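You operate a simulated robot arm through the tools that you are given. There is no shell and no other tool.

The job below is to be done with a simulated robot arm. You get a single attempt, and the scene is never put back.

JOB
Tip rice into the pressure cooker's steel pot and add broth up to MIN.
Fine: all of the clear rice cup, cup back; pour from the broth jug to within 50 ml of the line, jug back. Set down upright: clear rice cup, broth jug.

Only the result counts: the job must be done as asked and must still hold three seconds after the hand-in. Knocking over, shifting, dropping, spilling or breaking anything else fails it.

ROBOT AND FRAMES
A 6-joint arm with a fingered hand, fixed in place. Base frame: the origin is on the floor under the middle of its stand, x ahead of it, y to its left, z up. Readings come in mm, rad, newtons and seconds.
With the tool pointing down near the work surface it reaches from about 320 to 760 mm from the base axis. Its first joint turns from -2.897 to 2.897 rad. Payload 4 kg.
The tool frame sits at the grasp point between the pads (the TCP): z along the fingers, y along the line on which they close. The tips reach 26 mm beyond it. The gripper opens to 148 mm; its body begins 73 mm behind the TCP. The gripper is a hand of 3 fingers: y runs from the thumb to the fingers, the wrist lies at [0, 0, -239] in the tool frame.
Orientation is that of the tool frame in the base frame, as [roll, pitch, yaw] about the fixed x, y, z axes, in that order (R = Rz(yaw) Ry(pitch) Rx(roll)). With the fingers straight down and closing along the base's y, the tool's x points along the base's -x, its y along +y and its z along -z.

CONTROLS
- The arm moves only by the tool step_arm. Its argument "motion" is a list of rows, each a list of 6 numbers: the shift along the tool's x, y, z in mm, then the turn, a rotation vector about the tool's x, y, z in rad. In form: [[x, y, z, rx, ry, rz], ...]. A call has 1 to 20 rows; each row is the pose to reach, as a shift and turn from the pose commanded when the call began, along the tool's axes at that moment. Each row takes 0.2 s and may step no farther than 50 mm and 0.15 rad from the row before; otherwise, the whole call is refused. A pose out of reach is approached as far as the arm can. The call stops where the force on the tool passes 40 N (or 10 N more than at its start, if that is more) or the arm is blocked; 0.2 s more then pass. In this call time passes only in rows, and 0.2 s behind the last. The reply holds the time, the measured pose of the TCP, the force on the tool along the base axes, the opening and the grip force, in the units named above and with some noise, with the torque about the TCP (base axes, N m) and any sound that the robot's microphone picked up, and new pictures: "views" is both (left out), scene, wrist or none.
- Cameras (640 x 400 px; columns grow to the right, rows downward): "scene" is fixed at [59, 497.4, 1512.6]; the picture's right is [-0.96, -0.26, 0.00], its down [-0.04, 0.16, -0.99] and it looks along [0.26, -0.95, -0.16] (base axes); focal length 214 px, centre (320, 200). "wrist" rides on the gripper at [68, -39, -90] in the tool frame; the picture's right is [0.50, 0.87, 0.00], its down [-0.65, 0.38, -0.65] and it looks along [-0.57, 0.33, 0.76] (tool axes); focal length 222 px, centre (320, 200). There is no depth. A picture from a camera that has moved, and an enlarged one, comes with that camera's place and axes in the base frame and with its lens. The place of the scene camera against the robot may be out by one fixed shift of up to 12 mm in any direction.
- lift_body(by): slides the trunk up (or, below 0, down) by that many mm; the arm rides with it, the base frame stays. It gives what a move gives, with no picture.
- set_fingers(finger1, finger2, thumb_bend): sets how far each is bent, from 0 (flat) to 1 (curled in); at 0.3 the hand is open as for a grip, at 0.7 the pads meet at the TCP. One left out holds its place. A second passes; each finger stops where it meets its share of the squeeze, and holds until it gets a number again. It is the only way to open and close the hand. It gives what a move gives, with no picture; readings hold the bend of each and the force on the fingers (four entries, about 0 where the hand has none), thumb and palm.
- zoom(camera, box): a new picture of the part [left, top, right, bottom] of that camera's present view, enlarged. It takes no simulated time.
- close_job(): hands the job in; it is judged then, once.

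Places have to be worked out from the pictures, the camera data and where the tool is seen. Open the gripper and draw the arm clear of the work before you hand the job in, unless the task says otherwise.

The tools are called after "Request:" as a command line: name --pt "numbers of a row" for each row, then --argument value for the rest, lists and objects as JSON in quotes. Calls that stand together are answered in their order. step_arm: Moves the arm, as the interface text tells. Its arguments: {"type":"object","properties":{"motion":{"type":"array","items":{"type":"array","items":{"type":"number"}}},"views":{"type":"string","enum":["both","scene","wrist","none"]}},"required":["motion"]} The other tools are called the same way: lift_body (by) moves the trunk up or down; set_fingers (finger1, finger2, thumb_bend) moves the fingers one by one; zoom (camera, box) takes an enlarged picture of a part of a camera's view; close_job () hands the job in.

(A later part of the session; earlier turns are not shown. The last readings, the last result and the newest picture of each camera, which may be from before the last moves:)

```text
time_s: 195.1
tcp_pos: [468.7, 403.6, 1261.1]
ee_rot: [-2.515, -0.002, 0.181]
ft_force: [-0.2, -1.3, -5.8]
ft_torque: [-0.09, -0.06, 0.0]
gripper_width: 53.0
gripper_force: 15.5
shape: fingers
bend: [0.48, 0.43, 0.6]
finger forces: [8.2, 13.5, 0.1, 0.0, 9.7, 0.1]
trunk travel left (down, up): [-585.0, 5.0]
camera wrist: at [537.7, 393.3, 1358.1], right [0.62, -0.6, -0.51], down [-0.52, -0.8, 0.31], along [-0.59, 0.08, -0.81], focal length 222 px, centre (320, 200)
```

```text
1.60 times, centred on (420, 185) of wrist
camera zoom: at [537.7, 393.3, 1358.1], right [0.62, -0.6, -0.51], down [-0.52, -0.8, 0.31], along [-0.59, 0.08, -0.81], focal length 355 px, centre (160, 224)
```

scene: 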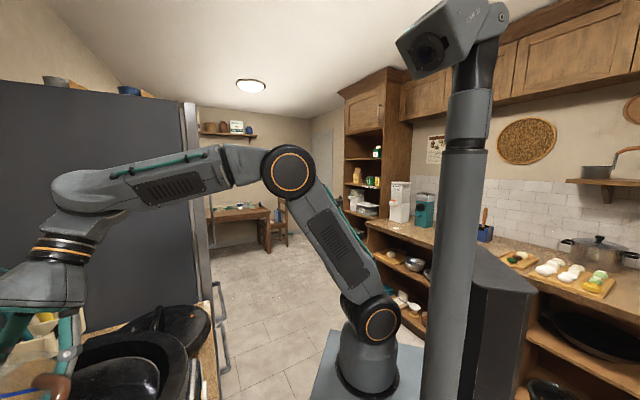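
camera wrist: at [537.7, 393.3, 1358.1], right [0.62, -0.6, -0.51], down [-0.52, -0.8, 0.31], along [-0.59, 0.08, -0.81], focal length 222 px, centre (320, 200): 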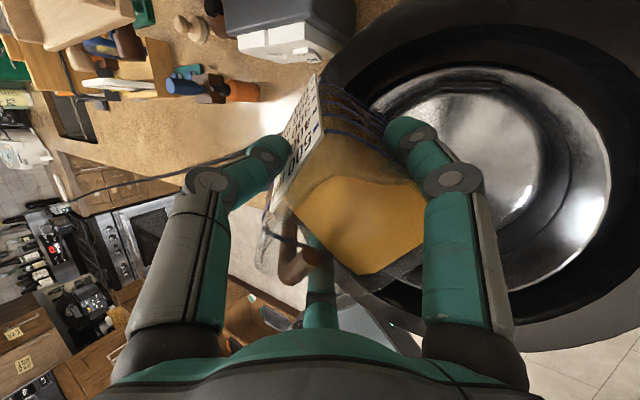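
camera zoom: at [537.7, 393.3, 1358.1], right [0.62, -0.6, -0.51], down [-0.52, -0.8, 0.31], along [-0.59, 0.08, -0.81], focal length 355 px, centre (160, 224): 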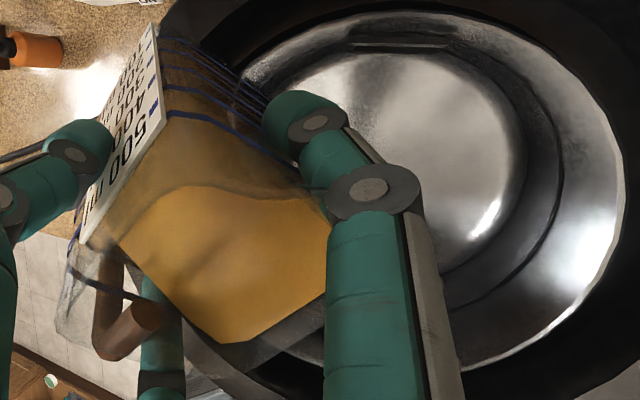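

Liquid is nearly at the lip at 0.63 rad, no flow yet. Continuing in finer steps.

Request:
step_arm --pt "0 0 0 0.03 0 0" --pt "0 0 0 0.06 0 0" --pt "0 0 0 0.09 0 0" --pt "0 0 0 0.09 0 0" --views "scene"

Request:
zoom --camera "wrist" --box '[260, 60, 580, 310]'

Request:
zoom --camera "scene" --box '[0, 240, 200, 400]'

```text
time_s: 196.1
tcp_pos: [468.5, 401.4, 1261.4]
ee_rot: [-2.426, 0.0, 0.179]
ft_force: [-0.1, -0.4, -5.3]
ft_torque: [-0.09, -0.07, 0.0]
gripper_width: 53.1
gripper_force: 15.8
shape: fingers
bend: [0.48, 0.43, 0.6]
finger forces: [8.3, 13.5, 0.0, 0.1, 9.6, 0.0]
trunk travel left (down, up): [-585.0, 5.0]
```

scene: 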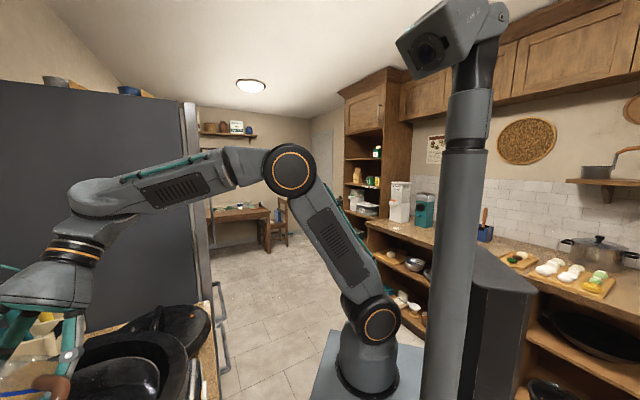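

```text
1.60 times, centred on (420, 185) of wrist
camera zoom: at [539.0, 384.7, 1356.1], right [0.61, -0.55, -0.57], down [-0.52, -0.82, 0.24], along [-0.6, 0.15, -0.79], focal length 355 px, centre (160, 224)
```

zoom: 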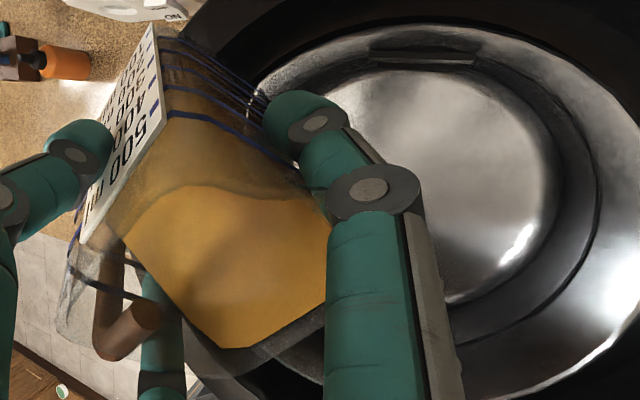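

```text
2.50 times, centred on (100, 320) of scene
camera zoom: at [59.0, 497.4, 1512.6], right [-0.96, -0.26, 0.0], down [-0.04, 0.16, -0.99], along [0.26, -0.95, -0.16], focal length 536 px, centre (870, -100)
```

zoom: 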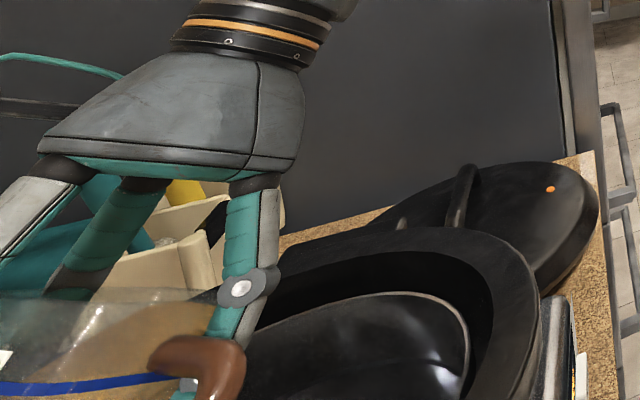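

Still none at 0.715 rad. Continue with small increments.

Request:
step_arm --pt "0 0 0 0.03 0 0" --pt "0 0 0 0.06 0 0" --pt "0 0 0 0.09 0 0" --views "none"

Request:
zoom --camera "wrist" --box '[260, 60, 580, 310]'

Request:
zoom --camera "scene" --box '[0, 240, 200, 400]'

```text
time_s: 196.9
tcp_pos: [468.4, 402.7, 1259.8]
ee_rot: [-2.334, -0.001, 0.179]
ft_force: [-0.1, 1.0, -5.2]
ft_torque: [-0.1, -0.08, -0.01]
gripper_width: 52.7
gripper_force: 15.4
shape: fingers
bend: [0.48, 0.43, 0.6]
finger forces: [8.2, 13.5, 0.0, 0.1, 9.5, 0.0]
trunk travel left (down, up): [-585.0, 5.0]
```

```text
1.60 times, centred on (420, 185) of wrist
camera zoom: at [541.0, 376.7, 1352.4], right [0.6, -0.5, -0.62], down [-0.51, -0.84, 0.18], along [-0.61, 0.21, -0.76], focal length 355 px, centre (160, 224)
```

zoom: 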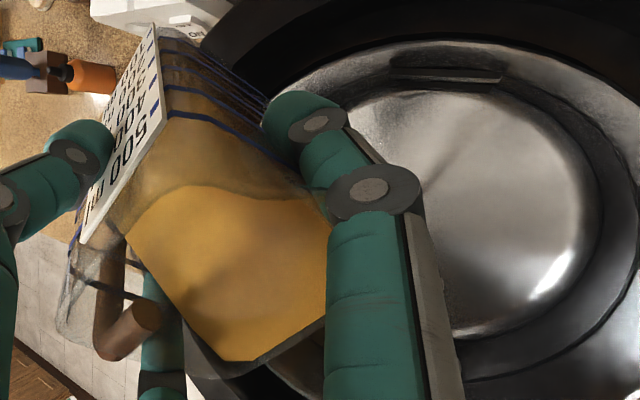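

```text
2.50 times, centred on (100, 320) of scene
camera zoom: at [59.0, 497.4, 1512.6], right [-0.96, -0.26, 0.0], down [-0.04, 0.16, -0.99], along [0.26, -0.95, -0.16], focal length 536 px, centre (870, -100)
```

zoom: 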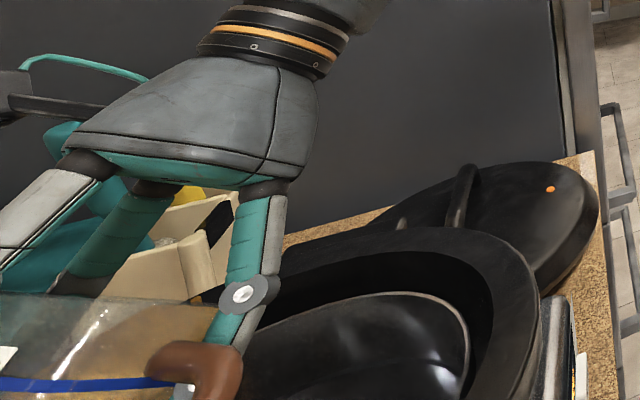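

No flow yet at 0.81 rad (weight still ≈5.3 N). Continue in small steps.

Request:
step_arm --pt "0 0 0 0.03 0 0" --pt "0 0 0 0.06 0 0" --pt "0 0 0 0.06 0 0" --views "none"

Request:
zoom --camera "wrist" --box '[260, 60, 580, 310]'

Request:
step_arm --pt "0 0 0 0.03 0 0" --pt "0 0 0 0.06 0 0" --pt "0 0 0 0.06 0 0" --views "none"

Request:
zoom --camera "wrist" --box '[260, 60, 580, 310]'

```text
time_s: 197.7
tcp_pos: [467.9, 402.1, 1260.1]
ee_rot: [-2.276, -0.002, 0.18]
ft_force: [-0.4, -0.7, -5.2]
ft_torque: [-0.12, -0.08, -0.01]
gripper_width: 52.9
gripper_force: 15.7
shape: fingers
bend: [0.48, 0.43, 0.6]
finger forces: [8.2, 13.5, 0.0, 0.1, 9.5, 0.0]
trunk travel left (down, up): [-585.0, 5.0]
```

```text
1.60 times, centred on (420, 185) of wrist
camera zoom: at [541.8, 371.3, 1349.8], right [0.59, -0.46, -0.66], down [-0.51, -0.85, 0.13], along [-0.62, 0.26, -0.74], focal length 355 px, centre (160, 224)
```

zoom: 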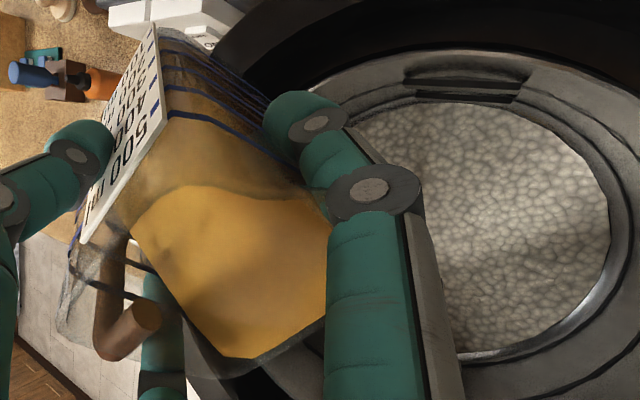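

```text
time_s: 198.5
tcp_pos: [468.2, 402.3, 1262.4]
ee_rot: [-2.215, -0.002, 0.182]
ft_force: [-0.1, 0.3, -3.9]
ft_torque: [-0.12, -0.12, -0.02]
gripper_width: 53.1
gripper_force: 15.3
shape: fingers
bend: [0.48, 0.43, 0.61]
finger forces: [8.2, 13.4, 0.0, 0.0, 9.5, 0.0]
trunk travel left (down, up): [-585.0, 5.0]
```

```text
1.60 times, centred on (420, 185) of wrist
camera zoom: at [542.7, 366.6, 1347.7], right [0.59, -0.42, -0.69], down [-0.51, -0.85, 0.09], along [-0.63, 0.3, -0.72], focal length 355 px, centre (160, 224)
```

zoom: 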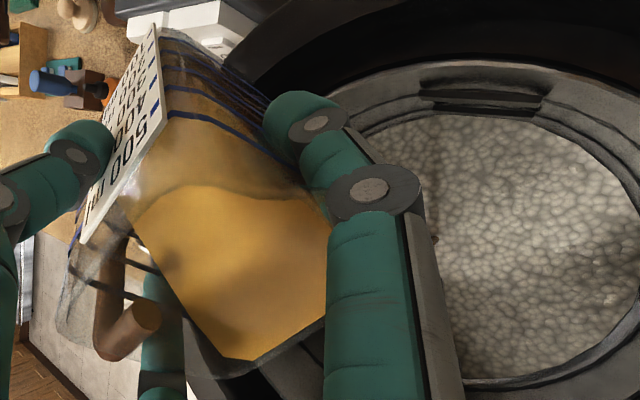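

The flow has started, and now the rice layer in the pot is visible. I'll tilt back a little to pause the flow and measure.

Request:
step_arm --pt "0 0 0 -0.1 0 0" --pt "0 0 0 -0.2 0 0" --pt "0 0 0 -0.25 0 0" --views "wrist"

Request:
zoom --camera "wrist" --box '[380, 60, 600, 260]'

Request:
zoom --camera "wrist" --box '[440, 60, 540, 130]'

```text
time_s: 199.3
tcp_pos: [467.6, 402.7, 1261.5]
ee_rot: [-2.466, -0.002, 0.178]
ft_force: [-0.4, -0.2, -5.2]
ft_torque: [-0.08, -0.07, -0.03]
gripper_width: 52.8
gripper_force: 15.5
shape: fingers
bend: [0.48, 0.43, 0.61]
finger forces: [8.1, 13.1, 0.0, 0.0, 9.7, 0.1]
trunk travel left (down, up): [-585.0, 5.0]
camera wrist: at [538.4, 388.8, 1357.1], right [0.61, -0.58, -0.54], down [-0.52, -0.81, 0.27], along [-0.59, 0.11, -0.8], focal length 222 px, centre (320, 200)
```

wrist: 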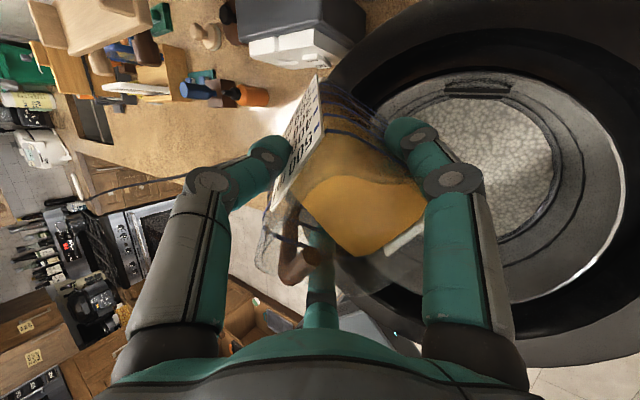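

```text
2.00 times, centred on (490, 160) of wrist
camera zoom: at [538.4, 388.8, 1357.1], right [0.61, -0.58, -0.54], down [-0.52, -0.81, 0.27], along [-0.59, 0.11, -0.8], focal length 444 px, centre (-20, 280)
```

zoom: 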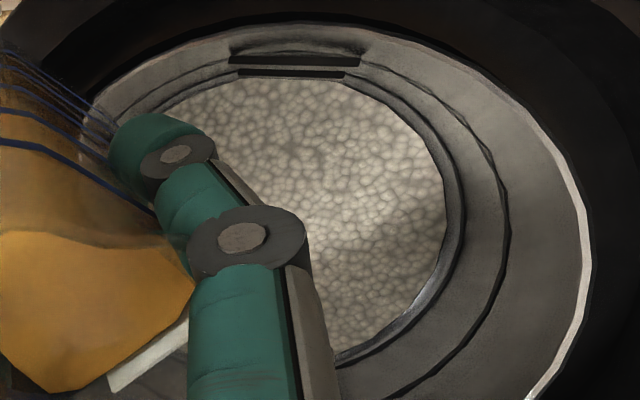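

```text
5.71 times, centred on (490, 95) of wrist
camera zoom: at [538.4, 388.8, 1357.1], right [0.61, -0.58, -0.54], down [-0.52, -0.81, 0.27], along [-0.59, 0.11, -0.8], focal length 1269 px, centre (-651, 800)
```

zoom: 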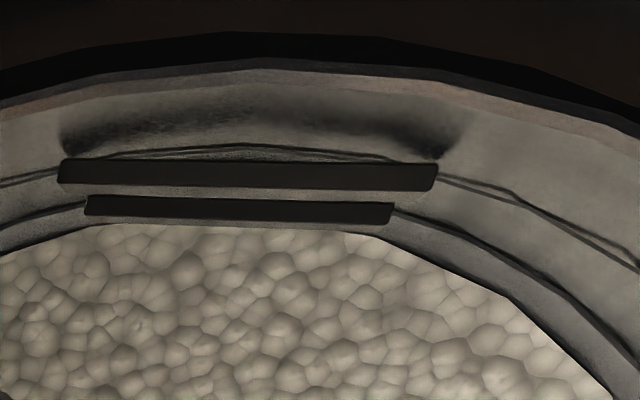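

Rice is confirmed in the pot, lying below the MIN ring. I'll bring the jug upright to get a clean weight reading and a better view of the level against the MIN line.

Request:
step_arm --pt "0 0 0 -0.1 0 0" --pt "0 0 0 -0.2 0 0" --pt "0 0 0 -0.3 0 0" --pt "0 0 0 -0.4 0 0" --pt "0 0 0 -0.5 0 0" --pt "0 0 0 -0.6 0 0" --pt "0 0 0 -0.67 0 0" --views "wrist"

Request:
zoom --camera "wrist" --box '[270, 0, 500, 150]'

Request:
zoom --camera "wrist" --box '[400, 20, 500, 150]'

```text
time_s: 200.9
tcp_pos: [468.4, 405.0, 1261.8]
ee_rot: [-3.136, -0.003, 0.178]
ft_force: [0.7, -0.2, -4.8]
ft_torque: [0.1, -0.05, -0.04]
gripper_width: 52.6
gripper_force: 14.9
shape: fingers
bend: [0.48, 0.43, 0.61]
finger forces: [7.0, 12.2, 0.0, 0.1, 11.2, 0.0]
trunk travel left (down, up): [-585.0, 5.0]
camera wrist: at [527.1, 453.4, 1353.0], right [0.65, -0.76, 0.0], down [-0.58, -0.49, 0.65], along [-0.5, -0.42, -0.76], focal length 222 px, centre (320, 200)
```

wrist: 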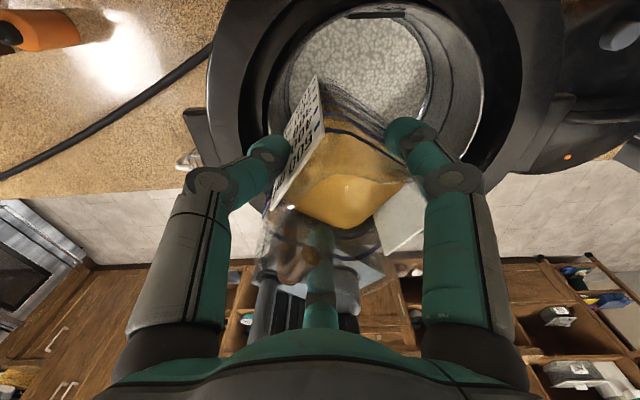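

```text
2.67 times, centred on (385, 75) of wrist
camera zoom: at [527.1, 453.4, 1353.0], right [0.65, -0.76, 0.0], down [-0.58, -0.49, 0.65], along [-0.5, -0.42, -0.76], focal length 592 px, centre (147, 533)
```

zoom: 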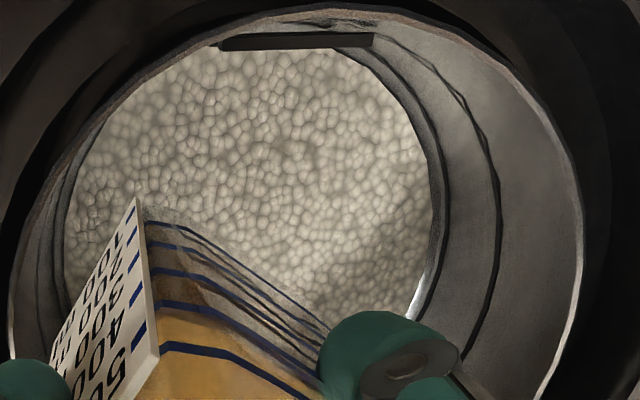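

```text
3.08 times, centred on (450, 85) of wrist
camera zoom: at [527.1, 453.4, 1353.0], right [0.65, -0.76, 0.0], down [-0.58, -0.49, 0.65], along [-0.5, -0.42, -0.76], focal length 684 px, centre (-80, 554)
```

zoom: 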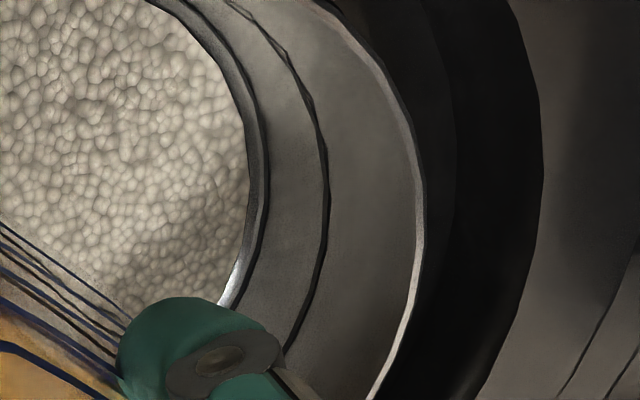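

Now the rice and MIN ring are clearly visible, and the jug level dropped from the 500 toward the 400 mark (≈80–100 ml poured). I'll take several weight readings to calibrate.

Request:
step_arm --pt "0 0 0 0 0 0" --views "none"

Request:
step_arm --pt "0 0 0 0 0 0" --views "none"

Request:
step_arm --pt "0 0 0 0 0 0" --views "none"

Request:
step_arm --pt "0 0 0 0 0 0" --views "none"

Request:
zoom --camera "wrist" --box '[270, 60, 410, 240]'

```text
time_s: 201.3
tcp_pos: [468.0, 403.2, 1261.1]
ee_rot: [-3.136, -0.002, 0.18]
ft_force: [0.2, 0.2, -5.6]
ft_torque: [0.1, -0.02, 0.02]
gripper_width: 52.8
gripper_force: 15.5
shape: fingers
bend: [0.48, 0.43, 0.61]
finger forces: [7.1, 12.1, 0.1, 0.0, 11.1, 0.1]
trunk travel left (down, up): [-585.0, 5.0]
```

```text
time_s: 201.7
tcp_pos: [468.6, 404.6, 1262.4]
ee_rot: [-3.135, -0.001, 0.18]
ft_force: [0.2, -0.5, -4.1]
ft_torque: [0.06, -0.04, 0.02]
gripper_width: 52.9
gripper_force: 14.9
shape: fingers
bend: [0.48, 0.43, 0.61]
finger forces: [7.1, 12.0, 0.0, 0.0, 11.1, 0.1]
trunk travel left (down, up): [-585.0, 5.0]
```

```text
time_s: 202.1
tcp_pos: [468.0, 404.3, 1260.9]
ee_rot: [-3.135, -0.001, 0.179]
ft_force: [-0.5, -0.5, -5.9]
ft_torque: [0.05, -0.05, 0.0]
gripper_width: 52.8
gripper_force: 15.4
shape: fingers
bend: [0.48, 0.43, 0.61]
finger forces: [7.2, 12.1, 0.0, 0.0, 11.1, 0.0]
trunk travel left (down, up): [-585.0, 5.0]
```

```text
time_s: 202.5
tcp_pos: [468.1, 404.1, 1261.8]
ee_rot: [-3.135, -0.001, 0.18]
ft_force: [-0.5, -0.3, -4.6]
ft_torque: [0.11, -0.05, 0.0]
gripper_width: 52.9
gripper_force: 14.8
shape: fingers
bend: [0.48, 0.43, 0.61]
finger forces: [7.1, 12.1, 0.0, 0.0, 11.2, 0.0]
trunk travel left (down, up): [-585.0, 5.0]
```

```text
2.22 times, centred on (340, 150) of wrist
camera zoom: at [526.9, 453.3, 1353.0], right [0.65, -0.76, 0.0], down [-0.58, -0.49, 0.65], along [-0.5, -0.42, -0.76], focal length 494 px, centre (276, 311)
```

zoom: 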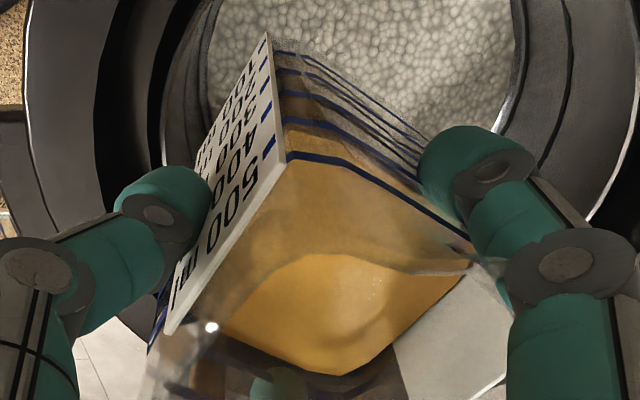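

Weight noise is ±0.7 N, so the jug's graduation marks are the better gauge. I'll zoom in on them.

Request:
zoom --camera "wrist" --box '[310, 70, 390, 150]'

Request:
zoom --camera "scene" --box '[0, 300, 120, 400]'

```text
5.00 times, centred on (350, 110) of wrist
camera zoom: at [526.9, 453.3, 1353.0], right [0.65, -0.76, 0.0], down [-0.58, -0.49, 0.65], along [-0.5, -0.42, -0.76], focal length 1111 px, centre (170, 650)
```

zoom: 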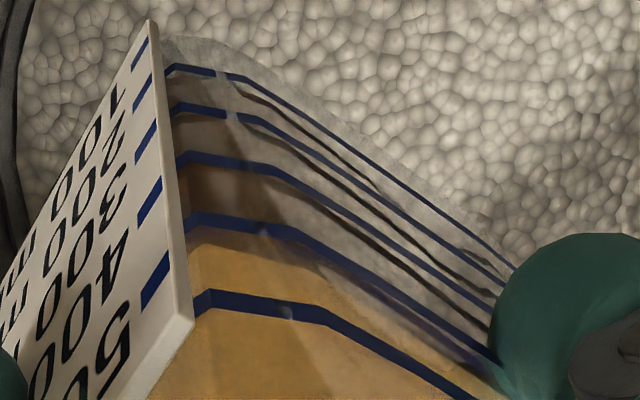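

```text
4.00 times, centred on (60, 350) of scene
camera zoom: at [59.0, 497.4, 1512.6], right [-0.96, -0.26, 0.0], down [-0.04, 0.16, -0.99], along [0.26, -0.95, -0.16], focal length 858 px, centre (1360, -400)
```

zoom: 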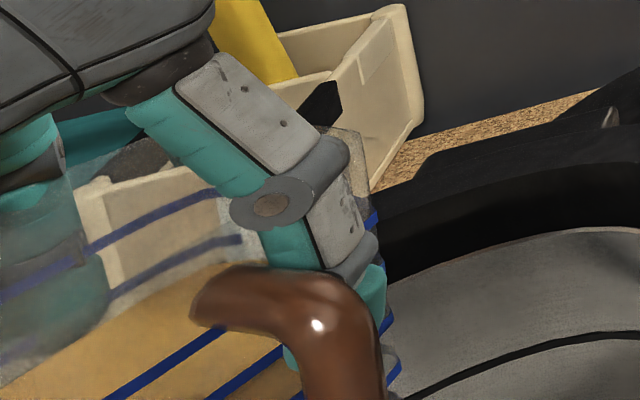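

Reading the marks at the thumb side: level went from ~500 to ~415, so ≈85 ml poured. I'll do the next measured pour: tilt to 0.98 rad briefly and return.

Request:
step_arm --pt "0 0 0 0.14 0 0" --pt "0 0 0 0.28 0 0" --pt "0 0 0 0.42 0 0" --pt "0 0 0 0.56 0 0" --pt "0 0 0 0.7 0 0" --pt "0 0 0 0.82 0 0" --pt "0 0 0 0.9 0 0" --pt "0 0 0 0.95 0 0" --views "wrist"

Request:
zoom --camera "wrist" --box '[260, 60, 580, 310]'

```text
time_s: 204.3
tcp_pos: [467.5, 403.1, 1262.6]
ee_rot: [-2.184, -0.001, 0.18]
ft_force: [0.2, 0.3, -5.1]
ft_torque: [-0.12, -0.11, 0.0]
gripper_width: 52.6
gripper_force: 14.8
shape: fingers
bend: [0.48, 0.43, 0.61]
finger forces: [8.2, 12.9, 0.0, 0.1, 9.3, 0.0]
trunk travel left (down, up): [-585.0, 5.0]
camera wrist: at [542.9, 363.8, 1346.6], right [0.58, -0.4, -0.71], down [-0.51, -0.86, 0.07], along [-0.63, 0.32, -0.7], focal length 222 px, centre (320, 200)
```

wrist: 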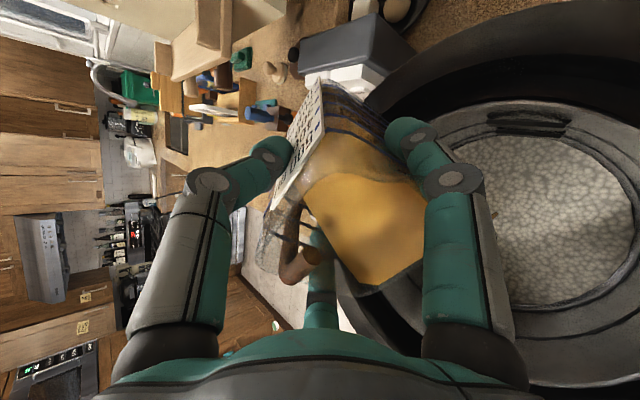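

```text
1.60 times, centred on (420, 185) of wrist
camera zoom: at [542.9, 363.8, 1346.6], right [0.58, -0.4, -0.71], down [-0.51, -0.86, 0.07], along [-0.63, 0.32, -0.7], focal length 355 px, centre (160, 224)
```

zoom: 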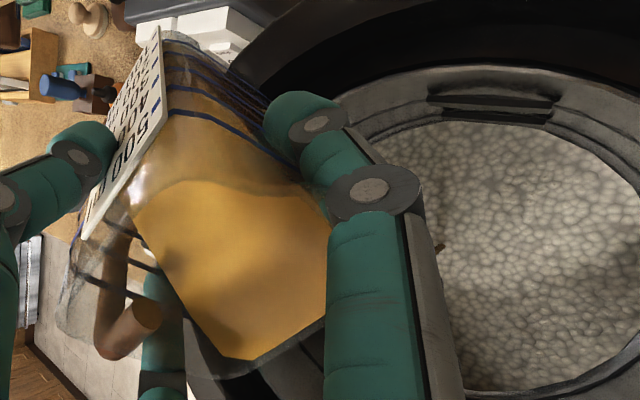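

Flow is just beginning at 0.957 rad. I'll tilt slightly more for ~0.6 s and then back off.

Request:
step_arm --pt "0 0 0 0.04 0 0" --pt "0 0 0 0.05 0 0" --pt "0 0 0 -0.1 0 0" --pt "0 0 0 -0.24 0 0" --pt "0 0 0 -0.38 0 0" --pt "0 0 0 -0.52 0 0" --pt "0 0 0 -0.66 0 0" --pt "0 0 0 -0.8 0 0" --pt "0 0 0 -0.95 0 0" --pt "0 0 0 -0.95 0 0" --views "wrist"

Request:
zoom --camera "wrist" --box '[310, 70, 390, 150]'

Request:
zoom --camera "wrist" --box '[400, 20, 500, 150]'

```text
time_s: 206.5
tcp_pos: [468.2, 402.9, 1261.4]
ee_rot: [-3.137, -0.002, 0.18]
ft_force: [0.5, 0.5, -4.4]
ft_torque: [0.1, -0.05, -0.01]
gripper_width: 52.3
gripper_force: 14.9
shape: fingers
bend: [0.48, 0.43, 0.61]
finger forces: [6.8, 11.7, 0.1, 0.1, 11.0, 0.1]
trunk travel left (down, up): [-585.0, 5.0]
camera wrist: at [527.5, 452.6, 1352.3], right [0.65, -0.76, 0.0], down [-0.58, -0.49, 0.65], along [-0.5, -0.42, -0.76], focal length 222 px, centre (320, 200)
```

wrist: 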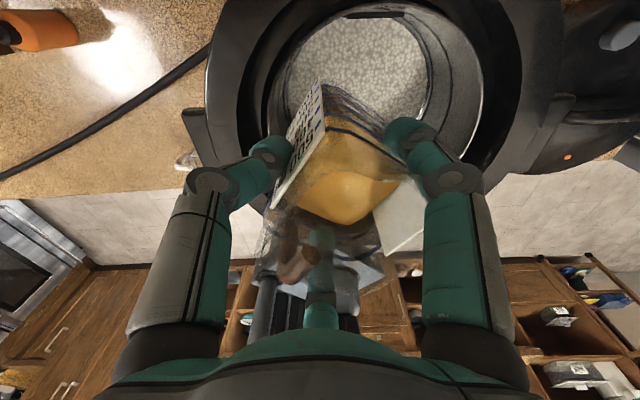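

```text
5.00 times, centred on (350, 110) of wrist
camera zoom: at [527.5, 452.6, 1352.3], right [0.65, -0.76, 0.0], down [-0.58, -0.49, 0.65], along [-0.5, -0.42, -0.76], focal length 1111 px, centre (170, 650)
```

zoom: 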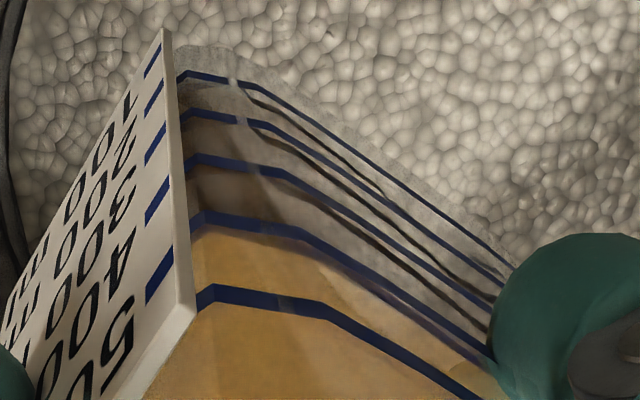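

```text
3.08 times, centred on (450, 85) of wrist
camera zoom: at [527.5, 452.6, 1352.3], right [0.65, -0.76, 0.0], down [-0.58, -0.49, 0.65], along [-0.5, -0.42, -0.76], focal length 684 px, centre (-80, 554)
```

zoom: 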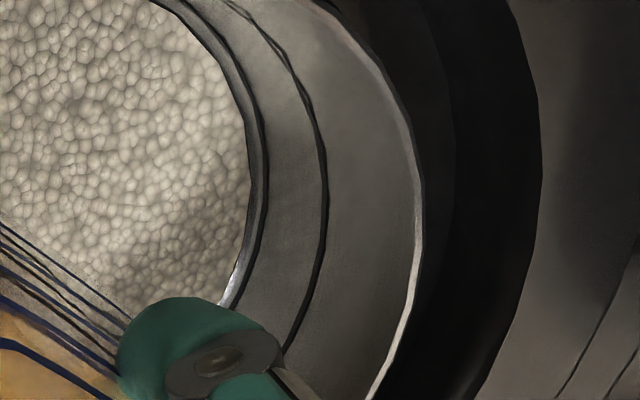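

Only ~10 ml went in that time: the equilibrium tilt for ~410 ml is about 0.97 rad. I'll tilt to 1.08 rad, hold ~1 s, and return.

Request:
step_arm --pt "0 0 0 0.14 0 0" --pt "0 0 0 0.28 0 0" --pt "0 0 0 0.42 0 0" --pt "0 0 0 0.56 0 0" --pt "0 0 0 0.7 0 0" --pt "0 0 0 0.82 0 0" --pt "0 0 0 0.92 0 0" --pt "0 0 0 1.0 0 0" --pt "0 0 0 1.05 0 0" --pt "0 0 0 1.08 0 0" --pt "0 0 0 1.08 0 0" --views "both"

Request:
zoom --camera "scene" --box '[0, 240, 200, 400]'

Request:
zoom --camera "wrist" --box '[260, 60, 580, 310]'

```text
time_s: 208.9
tcp_pos: [468.3, 403.4, 1260.9]
ee_rot: [-2.055, -0.001, 0.18]
ft_force: [0.2, -0.5, -4.2]
ft_torque: [-0.14, -0.11, 0.0]
gripper_width: 51.5
gripper_force: 14.5
shape: fingers
bend: [0.48, 0.43, 0.61]
finger forces: [8.0, 12.3, 0.1, 0.0, 9.0, 0.1]
trunk travel left (down, up): [-585.0, 5.0]
camera wrist: at [545.6, 353.1, 1338.6], right [0.57, -0.31, -0.77], down [-0.51, -0.86, -0.03], along [-0.65, 0.41, -0.64], focal length 222 px, centre (320, 200)
```

scene: 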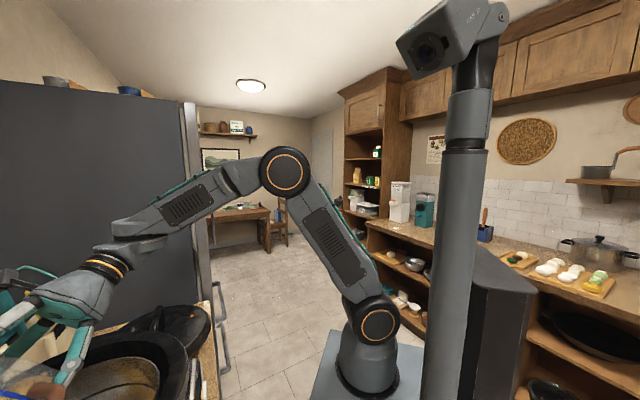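
wrist: 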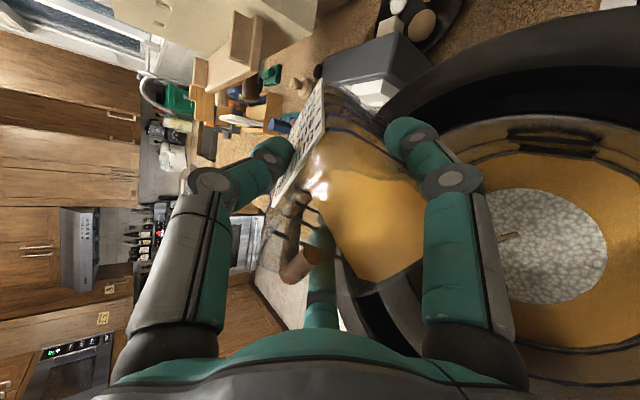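

```text
2.50 times, centred on (100, 320) of scene
camera zoom: at [59.0, 497.4, 1512.6], right [-0.96, -0.26, 0.0], down [-0.04, 0.16, -0.99], along [0.26, -0.95, -0.16], focal length 536 px, centre (870, -100)
```

zoom: 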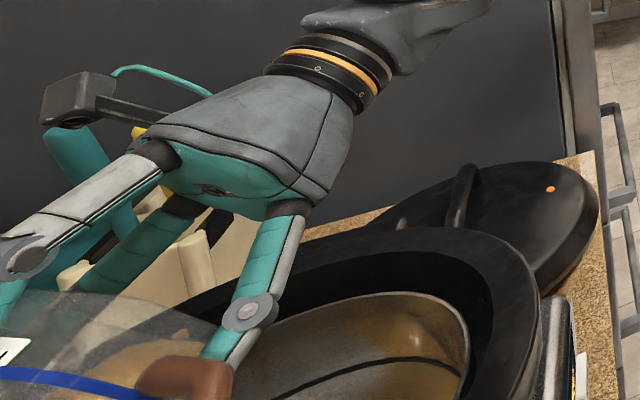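

```text
1.60 times, centred on (420, 185) of wrist
camera zoom: at [545.6, 353.1, 1338.6], right [0.57, -0.31, -0.77], down [-0.51, -0.86, -0.03], along [-0.65, 0.41, -0.64], focal length 355 px, centre (160, 224)
```

zoom: 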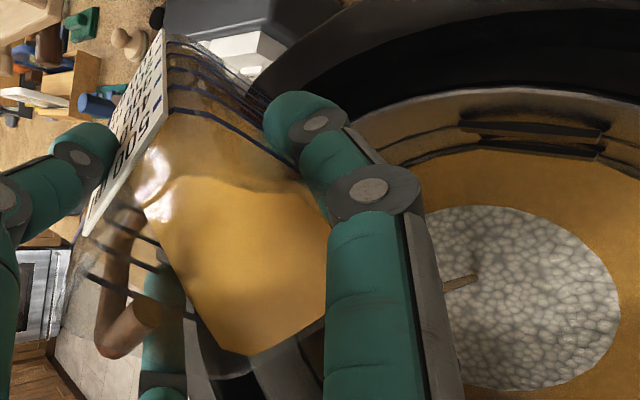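

Broth is now visible in the pot around the rice, approaching the MIN ring, and still flowing. I'll tilt back right away and inspect.

Request:
step_arm --pt "0 0 0 -0.14 0 0" --pt "0 0 0 -0.28 0 0" --pt "0 0 0 -0.42 0 0" --pt "0 0 0 -0.56 0 0" --pt "0 0 0 -0.7 0 0" --pt "0 0 0 -0.84 0 0" --pt "0 0 0 -0.98 0 0" --pt "0 0 0 -1.08 0 0" --pt "0 0 0 -1.08 0 0" --views "wrist"

Request:
zoom --camera "wrist" --box '[270, 0, 500, 150]'

Request:
zoom --camera "wrist" --box '[400, 20, 500, 150]'

Request:
zoom --camera "wrist" --box '[310, 70, 390, 150]'

```text
time_s: 210.9
tcp_pos: [468.9, 402.6, 1261.1]
ee_rot: [-3.137, 0.0, 0.178]
ft_force: [0.3, -0.3, -4.4]
ft_torque: [0.07, -0.06, -0.01]
gripper_width: 51.3
gripper_force: 14.1
shape: fingers
bend: [0.48, 0.43, 0.61]
finger forces: [6.6, 11.4, 0.0, 0.0, 10.8, 0.0]
trunk travel left (down, up): [-585.0, 5.0]
camera wrist: at [527.6, 452.2, 1352.0], right [0.65, -0.76, 0.0], down [-0.58, -0.49, 0.65], along [-0.5, -0.42, -0.76], focal length 222 px, centre (320, 200)
```

wrist: 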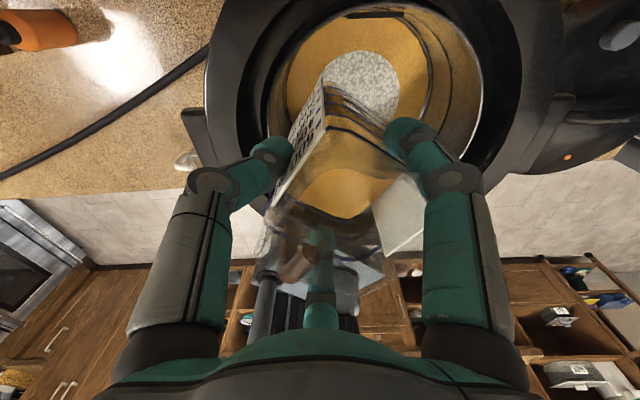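

```text
2.67 times, centred on (385, 75) of wrist
camera zoom: at [527.6, 452.2, 1352.0], right [0.65, -0.76, 0.0], down [-0.58, -0.49, 0.65], along [-0.5, -0.42, -0.76], focal length 592 px, centre (147, 533)
```

zoom: 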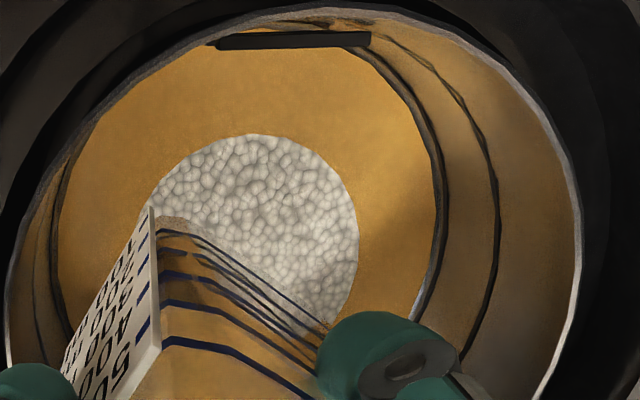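

```text
3.08 times, centred on (450, 85) of wrist
camera zoom: at [527.6, 452.2, 1352.0], right [0.65, -0.76, 0.0], down [-0.58, -0.49, 0.65], along [-0.5, -0.42, -0.76], focal length 684 px, centre (-80, 554)
```

zoom: 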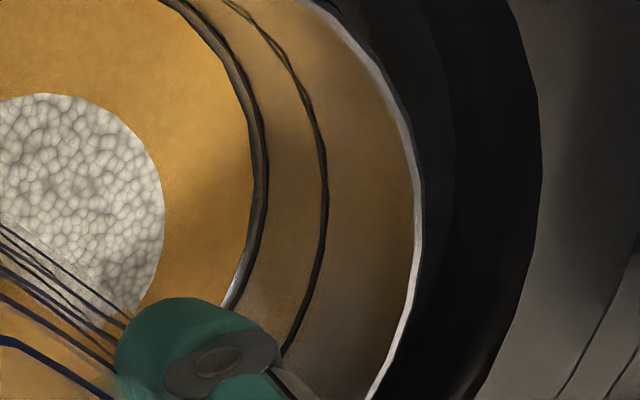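

```text
5.00 times, centred on (350, 110) of wrist
camera zoom: at [527.6, 452.2, 1352.0], right [0.65, -0.76, 0.0], down [-0.58, -0.49, 0.65], along [-0.5, -0.42, -0.76], focal length 1111 px, centre (170, 650)
```

zoom: 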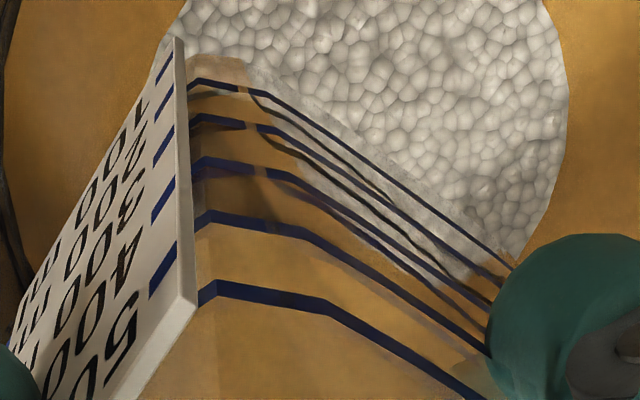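

Roughly 195 ml has been poured so far (jug ≈305 ml). I'll zoom in tightly on the liquid edge versus the MIN ring on the right wall.

Request:
zoom --camera "wrist" --box '[415, 50, 465, 90]'

Request:
zoom --camera "wrist" --box '[335, 0, 425, 40]'

Request:
zoom --camera "wrist" --box '[270, 40, 320, 120]'

```text
10.00 times, centred on (440, 70) of wrist
camera zoom: at [527.6, 452.2, 1352.0], right [0.65, -0.76, 0.0], down [-0.58, -0.49, 0.65], along [-0.5, -0.42, -0.76], focal length 2221 px, centre (-880, 1500)
```

zoom: 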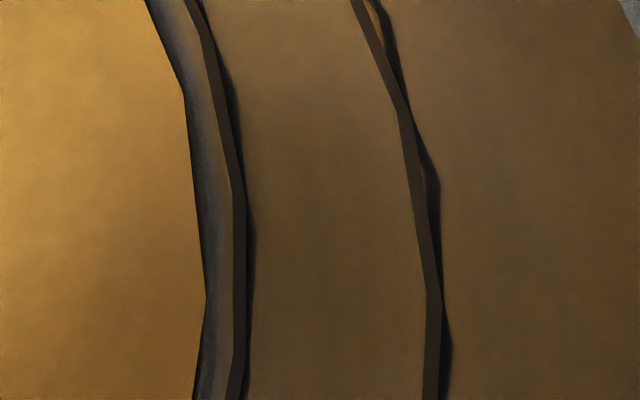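

```text
7.11 times, centred on (380, 20) of wrist
camera zoom: at [527.6, 452.2, 1352.0], right [0.65, -0.76, 0.0], down [-0.58, -0.49, 0.65], along [-0.5, -0.42, -0.76], focal length 1580 px, centre (-107, 1480)
```

zoom: 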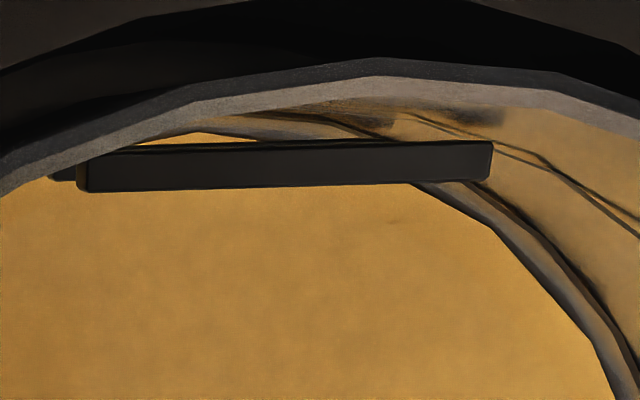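

```text
5.00 times, centred on (295, 80) of wrist
camera zoom: at [527.6, 452.2, 1352.0], right [0.65, -0.76, 0.0], down [-0.58, -0.49, 0.65], along [-0.5, -0.42, -0.76], focal length 1111 px, centre (445, 800)
```

zoom: 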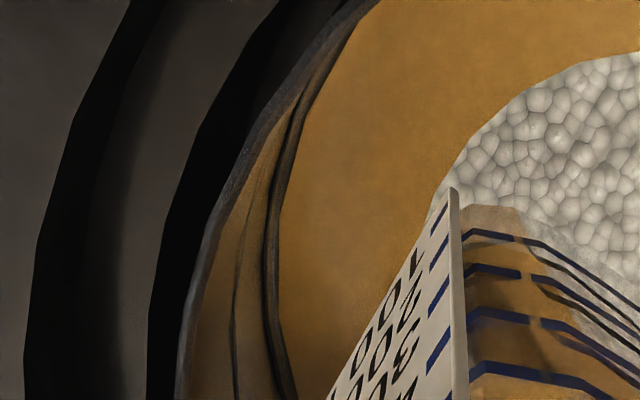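

The liquid edge sits a little below the MIN ring, but this steep view can't separate height from radius. I'll carry the upright jug to a spot where the wrist camera sees the pot's far wall at a shallow angle.

Request:
step_arm --pt "-23.2 -40.7 0 0 0 0" --pt "-46.3 -81.5 0 0 0 0" --pt "-69.4 -122.2 8 0 0 0" --pt "-83.3 -147 30 0 0 0" --pt "-93.6 -165.2 52 0 0 0" --views "wrist"

Request:
zoom --camera "wrist" --box '[480, 60, 640, 260]'

```text
time_s: 212.0
tcp_pos: [351.8, 538.7, 1238.8]
ee_rot: [-3.122, -0.013, 0.179]
ft_force: [-6.1, 1.5, 20.3]
ft_torque: [-0.63, -0.24, -0.18]
gripper_width: 48.6
gripper_force: 29.5
shape: fingers
bend: [0.46, 0.4, 0.64]
finger forces: [11.0, 41.2, 0.0, 0.0, 7.6, 0.0]
trunk travel left (down, up): [-585.0, 5.0]
stopped in row 5: the force on the tool passed its limit at 47 N (the readings are from after the stop); the commanded pose is now the measured one
camera wrist: at [410.3, 586.4, 1330.3], right [0.65, -0.76, -0.01], down [-0.58, -0.5, 0.64], along [-0.49, -0.41, -0.77], focal length 222 px, centre (320, 200)
```

wrist: 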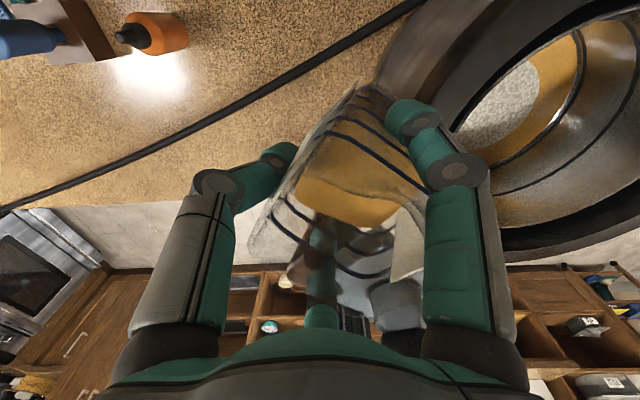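

```text
2.00 times, centred on (560, 160) of wrist
camera zoom: at [410.3, 586.4, 1330.3], right [0.65, -0.76, -0.01], down [-0.58, -0.5, 0.64], along [-0.49, -0.41, -0.77], focal length 444 px, centre (-160, 280)
```

zoom: 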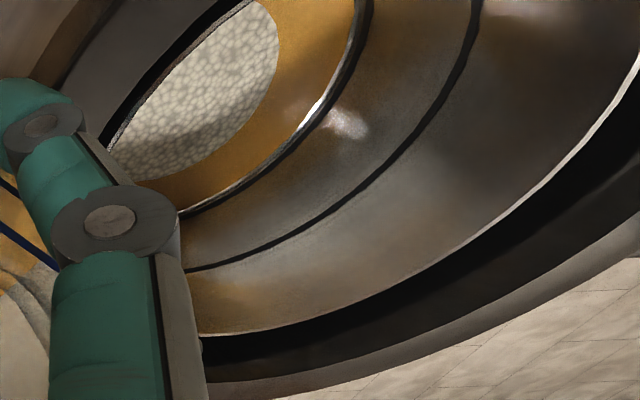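

The jug bottom caught something (likely the cooker's side lug). I'll raise straight up right away to relieve the contact.

Request:
step_arm --pt "0 0 -10 0 0 0" --pt "0 0 -20 0 0 0" --pt "0 0 -30 0 0 0" --views "both"

Request:
zoom --camera "wrist" --box '[230, 60, 450, 320]'

```text
time_s: 212.8
tcp_pos: [355.9, 536.5, 1264.6]
ee_rot: [-3.125, -0.007, 0.18]
ft_force: [-0.1, 0.1, -3.8]
ft_torque: [0.13, 0.0, -0.01]
gripper_width: 46.7
gripper_force: 15.5
shape: fingers
bend: [0.49, 0.43, 0.63]
finger forces: [8.6, 14.7, 0.1, 0.1, 8.3, 0.0]
trunk travel left (down, up): [-585.0, 5.0]
camera wrist: at [413.7, 585.6, 1356.1], right [0.65, -0.76, -0.01], down [-0.58, -0.5, 0.64], along [-0.5, -0.41, -0.77], focal length 222 px, centre (320, 200)
```

scene: 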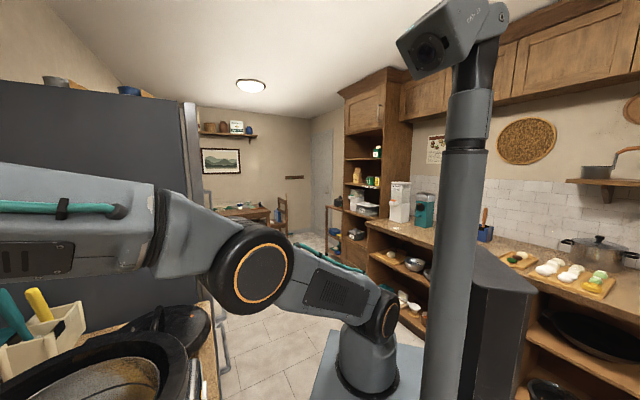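
wrist: 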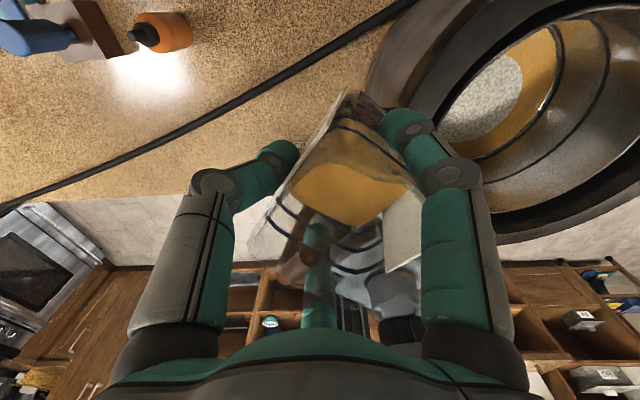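

```text
1.54 times, centred on (340, 190) of wrist
camera zoom: at [413.7, 585.6, 1356.1], right [0.65, -0.76, -0.01], down [-0.58, -0.5, 0.64], along [-0.5, -0.41, -0.77], focal length 342 px, centre (289, 215)
```

zoom: 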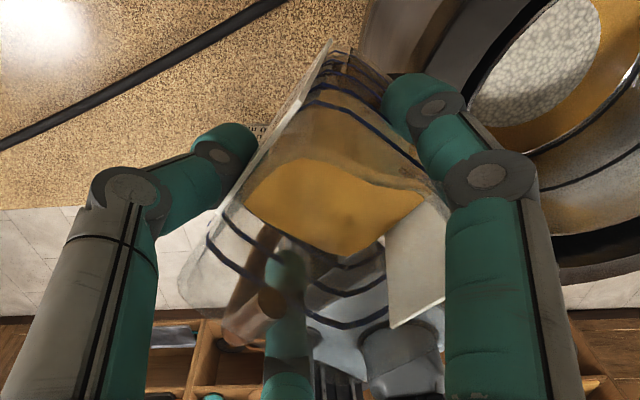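

Contact is relieved (weight ≈3.8–4.4 N), but the jug rotated in the grip. I'll check for any spill on the counter and the cooker's side.

Request:
zoom --camera "wrist" --box '[300, 0, 500, 130]'

Request:
zoom --camera "wrist" --box '[0, 0, 320, 220]'

Request:
zoom --camera "scene" --box '[0, 240, 240, 400]'

```text
3.08 times, centred on (400, 65) of wrist
camera zoom: at [413.7, 585.6, 1356.1], right [0.65, -0.76, -0.01], down [-0.58, -0.5, 0.64], along [-0.5, -0.41, -0.77], focal length 684 px, centre (74, 615)
```

zoom: 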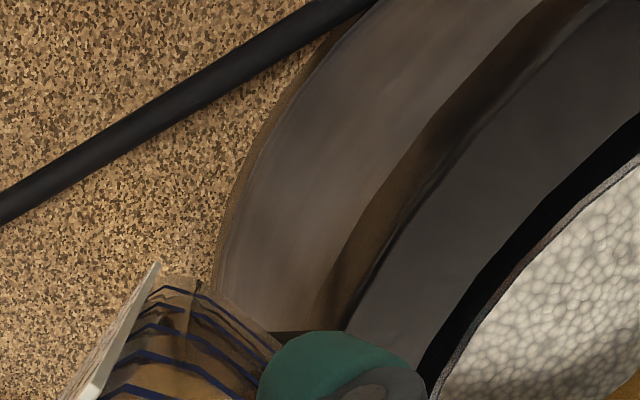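

```text
1.82 times, centred on (160, 110) of wrist
camera zoom: at [413.7, 585.6, 1356.1], right [0.65, -0.76, -0.01], down [-0.58, -0.5, 0.64], along [-0.5, -0.41, -0.77], focal length 404 px, centre (611, 364)
```

zoom: 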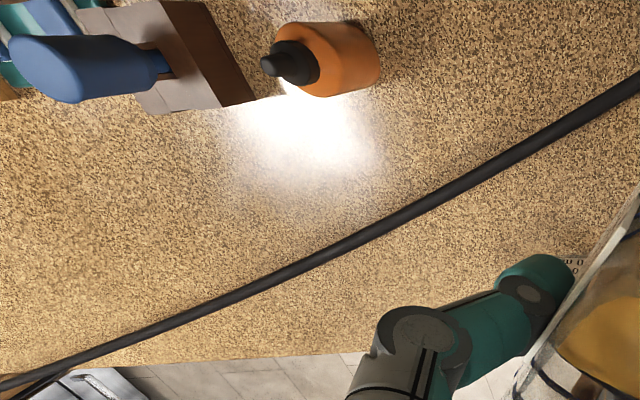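

```text
2.50 times, centred on (120, 320) of scene
camera zoom: at [59.0, 497.4, 1512.6], right [-0.96, -0.26, 0.0], down [-0.04, 0.16, -0.99], along [0.26, -0.95, -0.16], focal length 536 px, centre (820, -100)
```

zoom: 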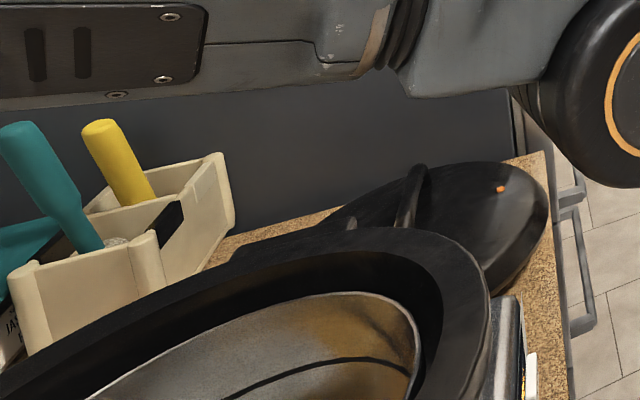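

No spill is visible and the cooker hasn't moved. From this spot the pot's far wall is visible at a shallower angle, so I'll zoom in on the waterline versus the MIN ring.

Request:
zoom --camera "wrist" --box '[470, 20, 640, 180]'

Request:
zoom --camera "wrist" --box '[520, 80, 570, 120]'

Request:
zoom --camera "wrist" --box '[480, 120, 540, 170]'

```text
2.50 times, centred on (555, 100) of wrist
camera zoom: at [413.7, 585.6, 1356.1], right [0.65, -0.76, -0.01], down [-0.58, -0.5, 0.64], along [-0.5, -0.41, -0.77], focal length 555 px, centre (-268, 450)
```

zoom: 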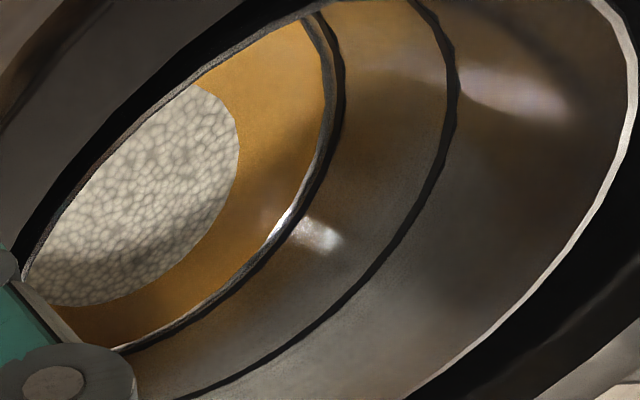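

```text
10.00 times, centred on (545, 100) of wrist
camera zoom: at [413.7, 585.6, 1356.1], right [0.65, -0.76, -0.01], down [-0.58, -0.5, 0.64], along [-0.5, -0.41, -0.77], focal length 2221 px, centre (-1930, 1200)
```

zoom: 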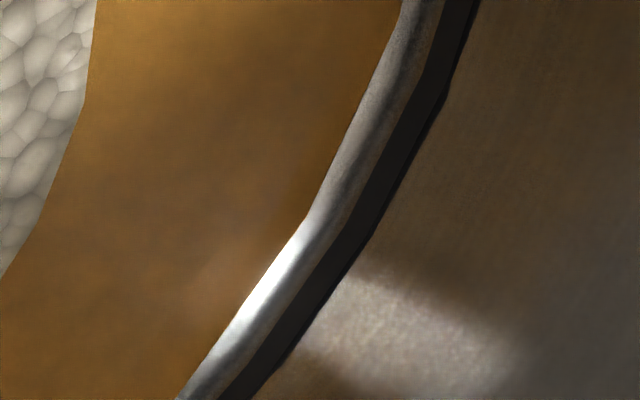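

```text
8.00 times, centred on (510, 145) of wrist
camera zoom: at [413.7, 585.6, 1356.1], right [0.65, -0.76, -0.01], down [-0.58, -0.5, 0.64], along [-0.5, -0.41, -0.77], focal length 1777 px, centre (-1200, 640)
```

zoom: 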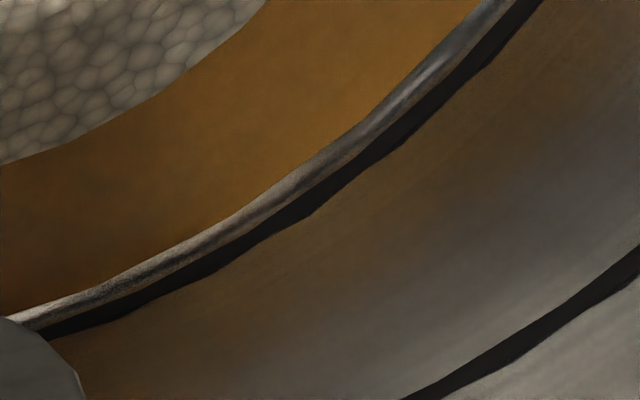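

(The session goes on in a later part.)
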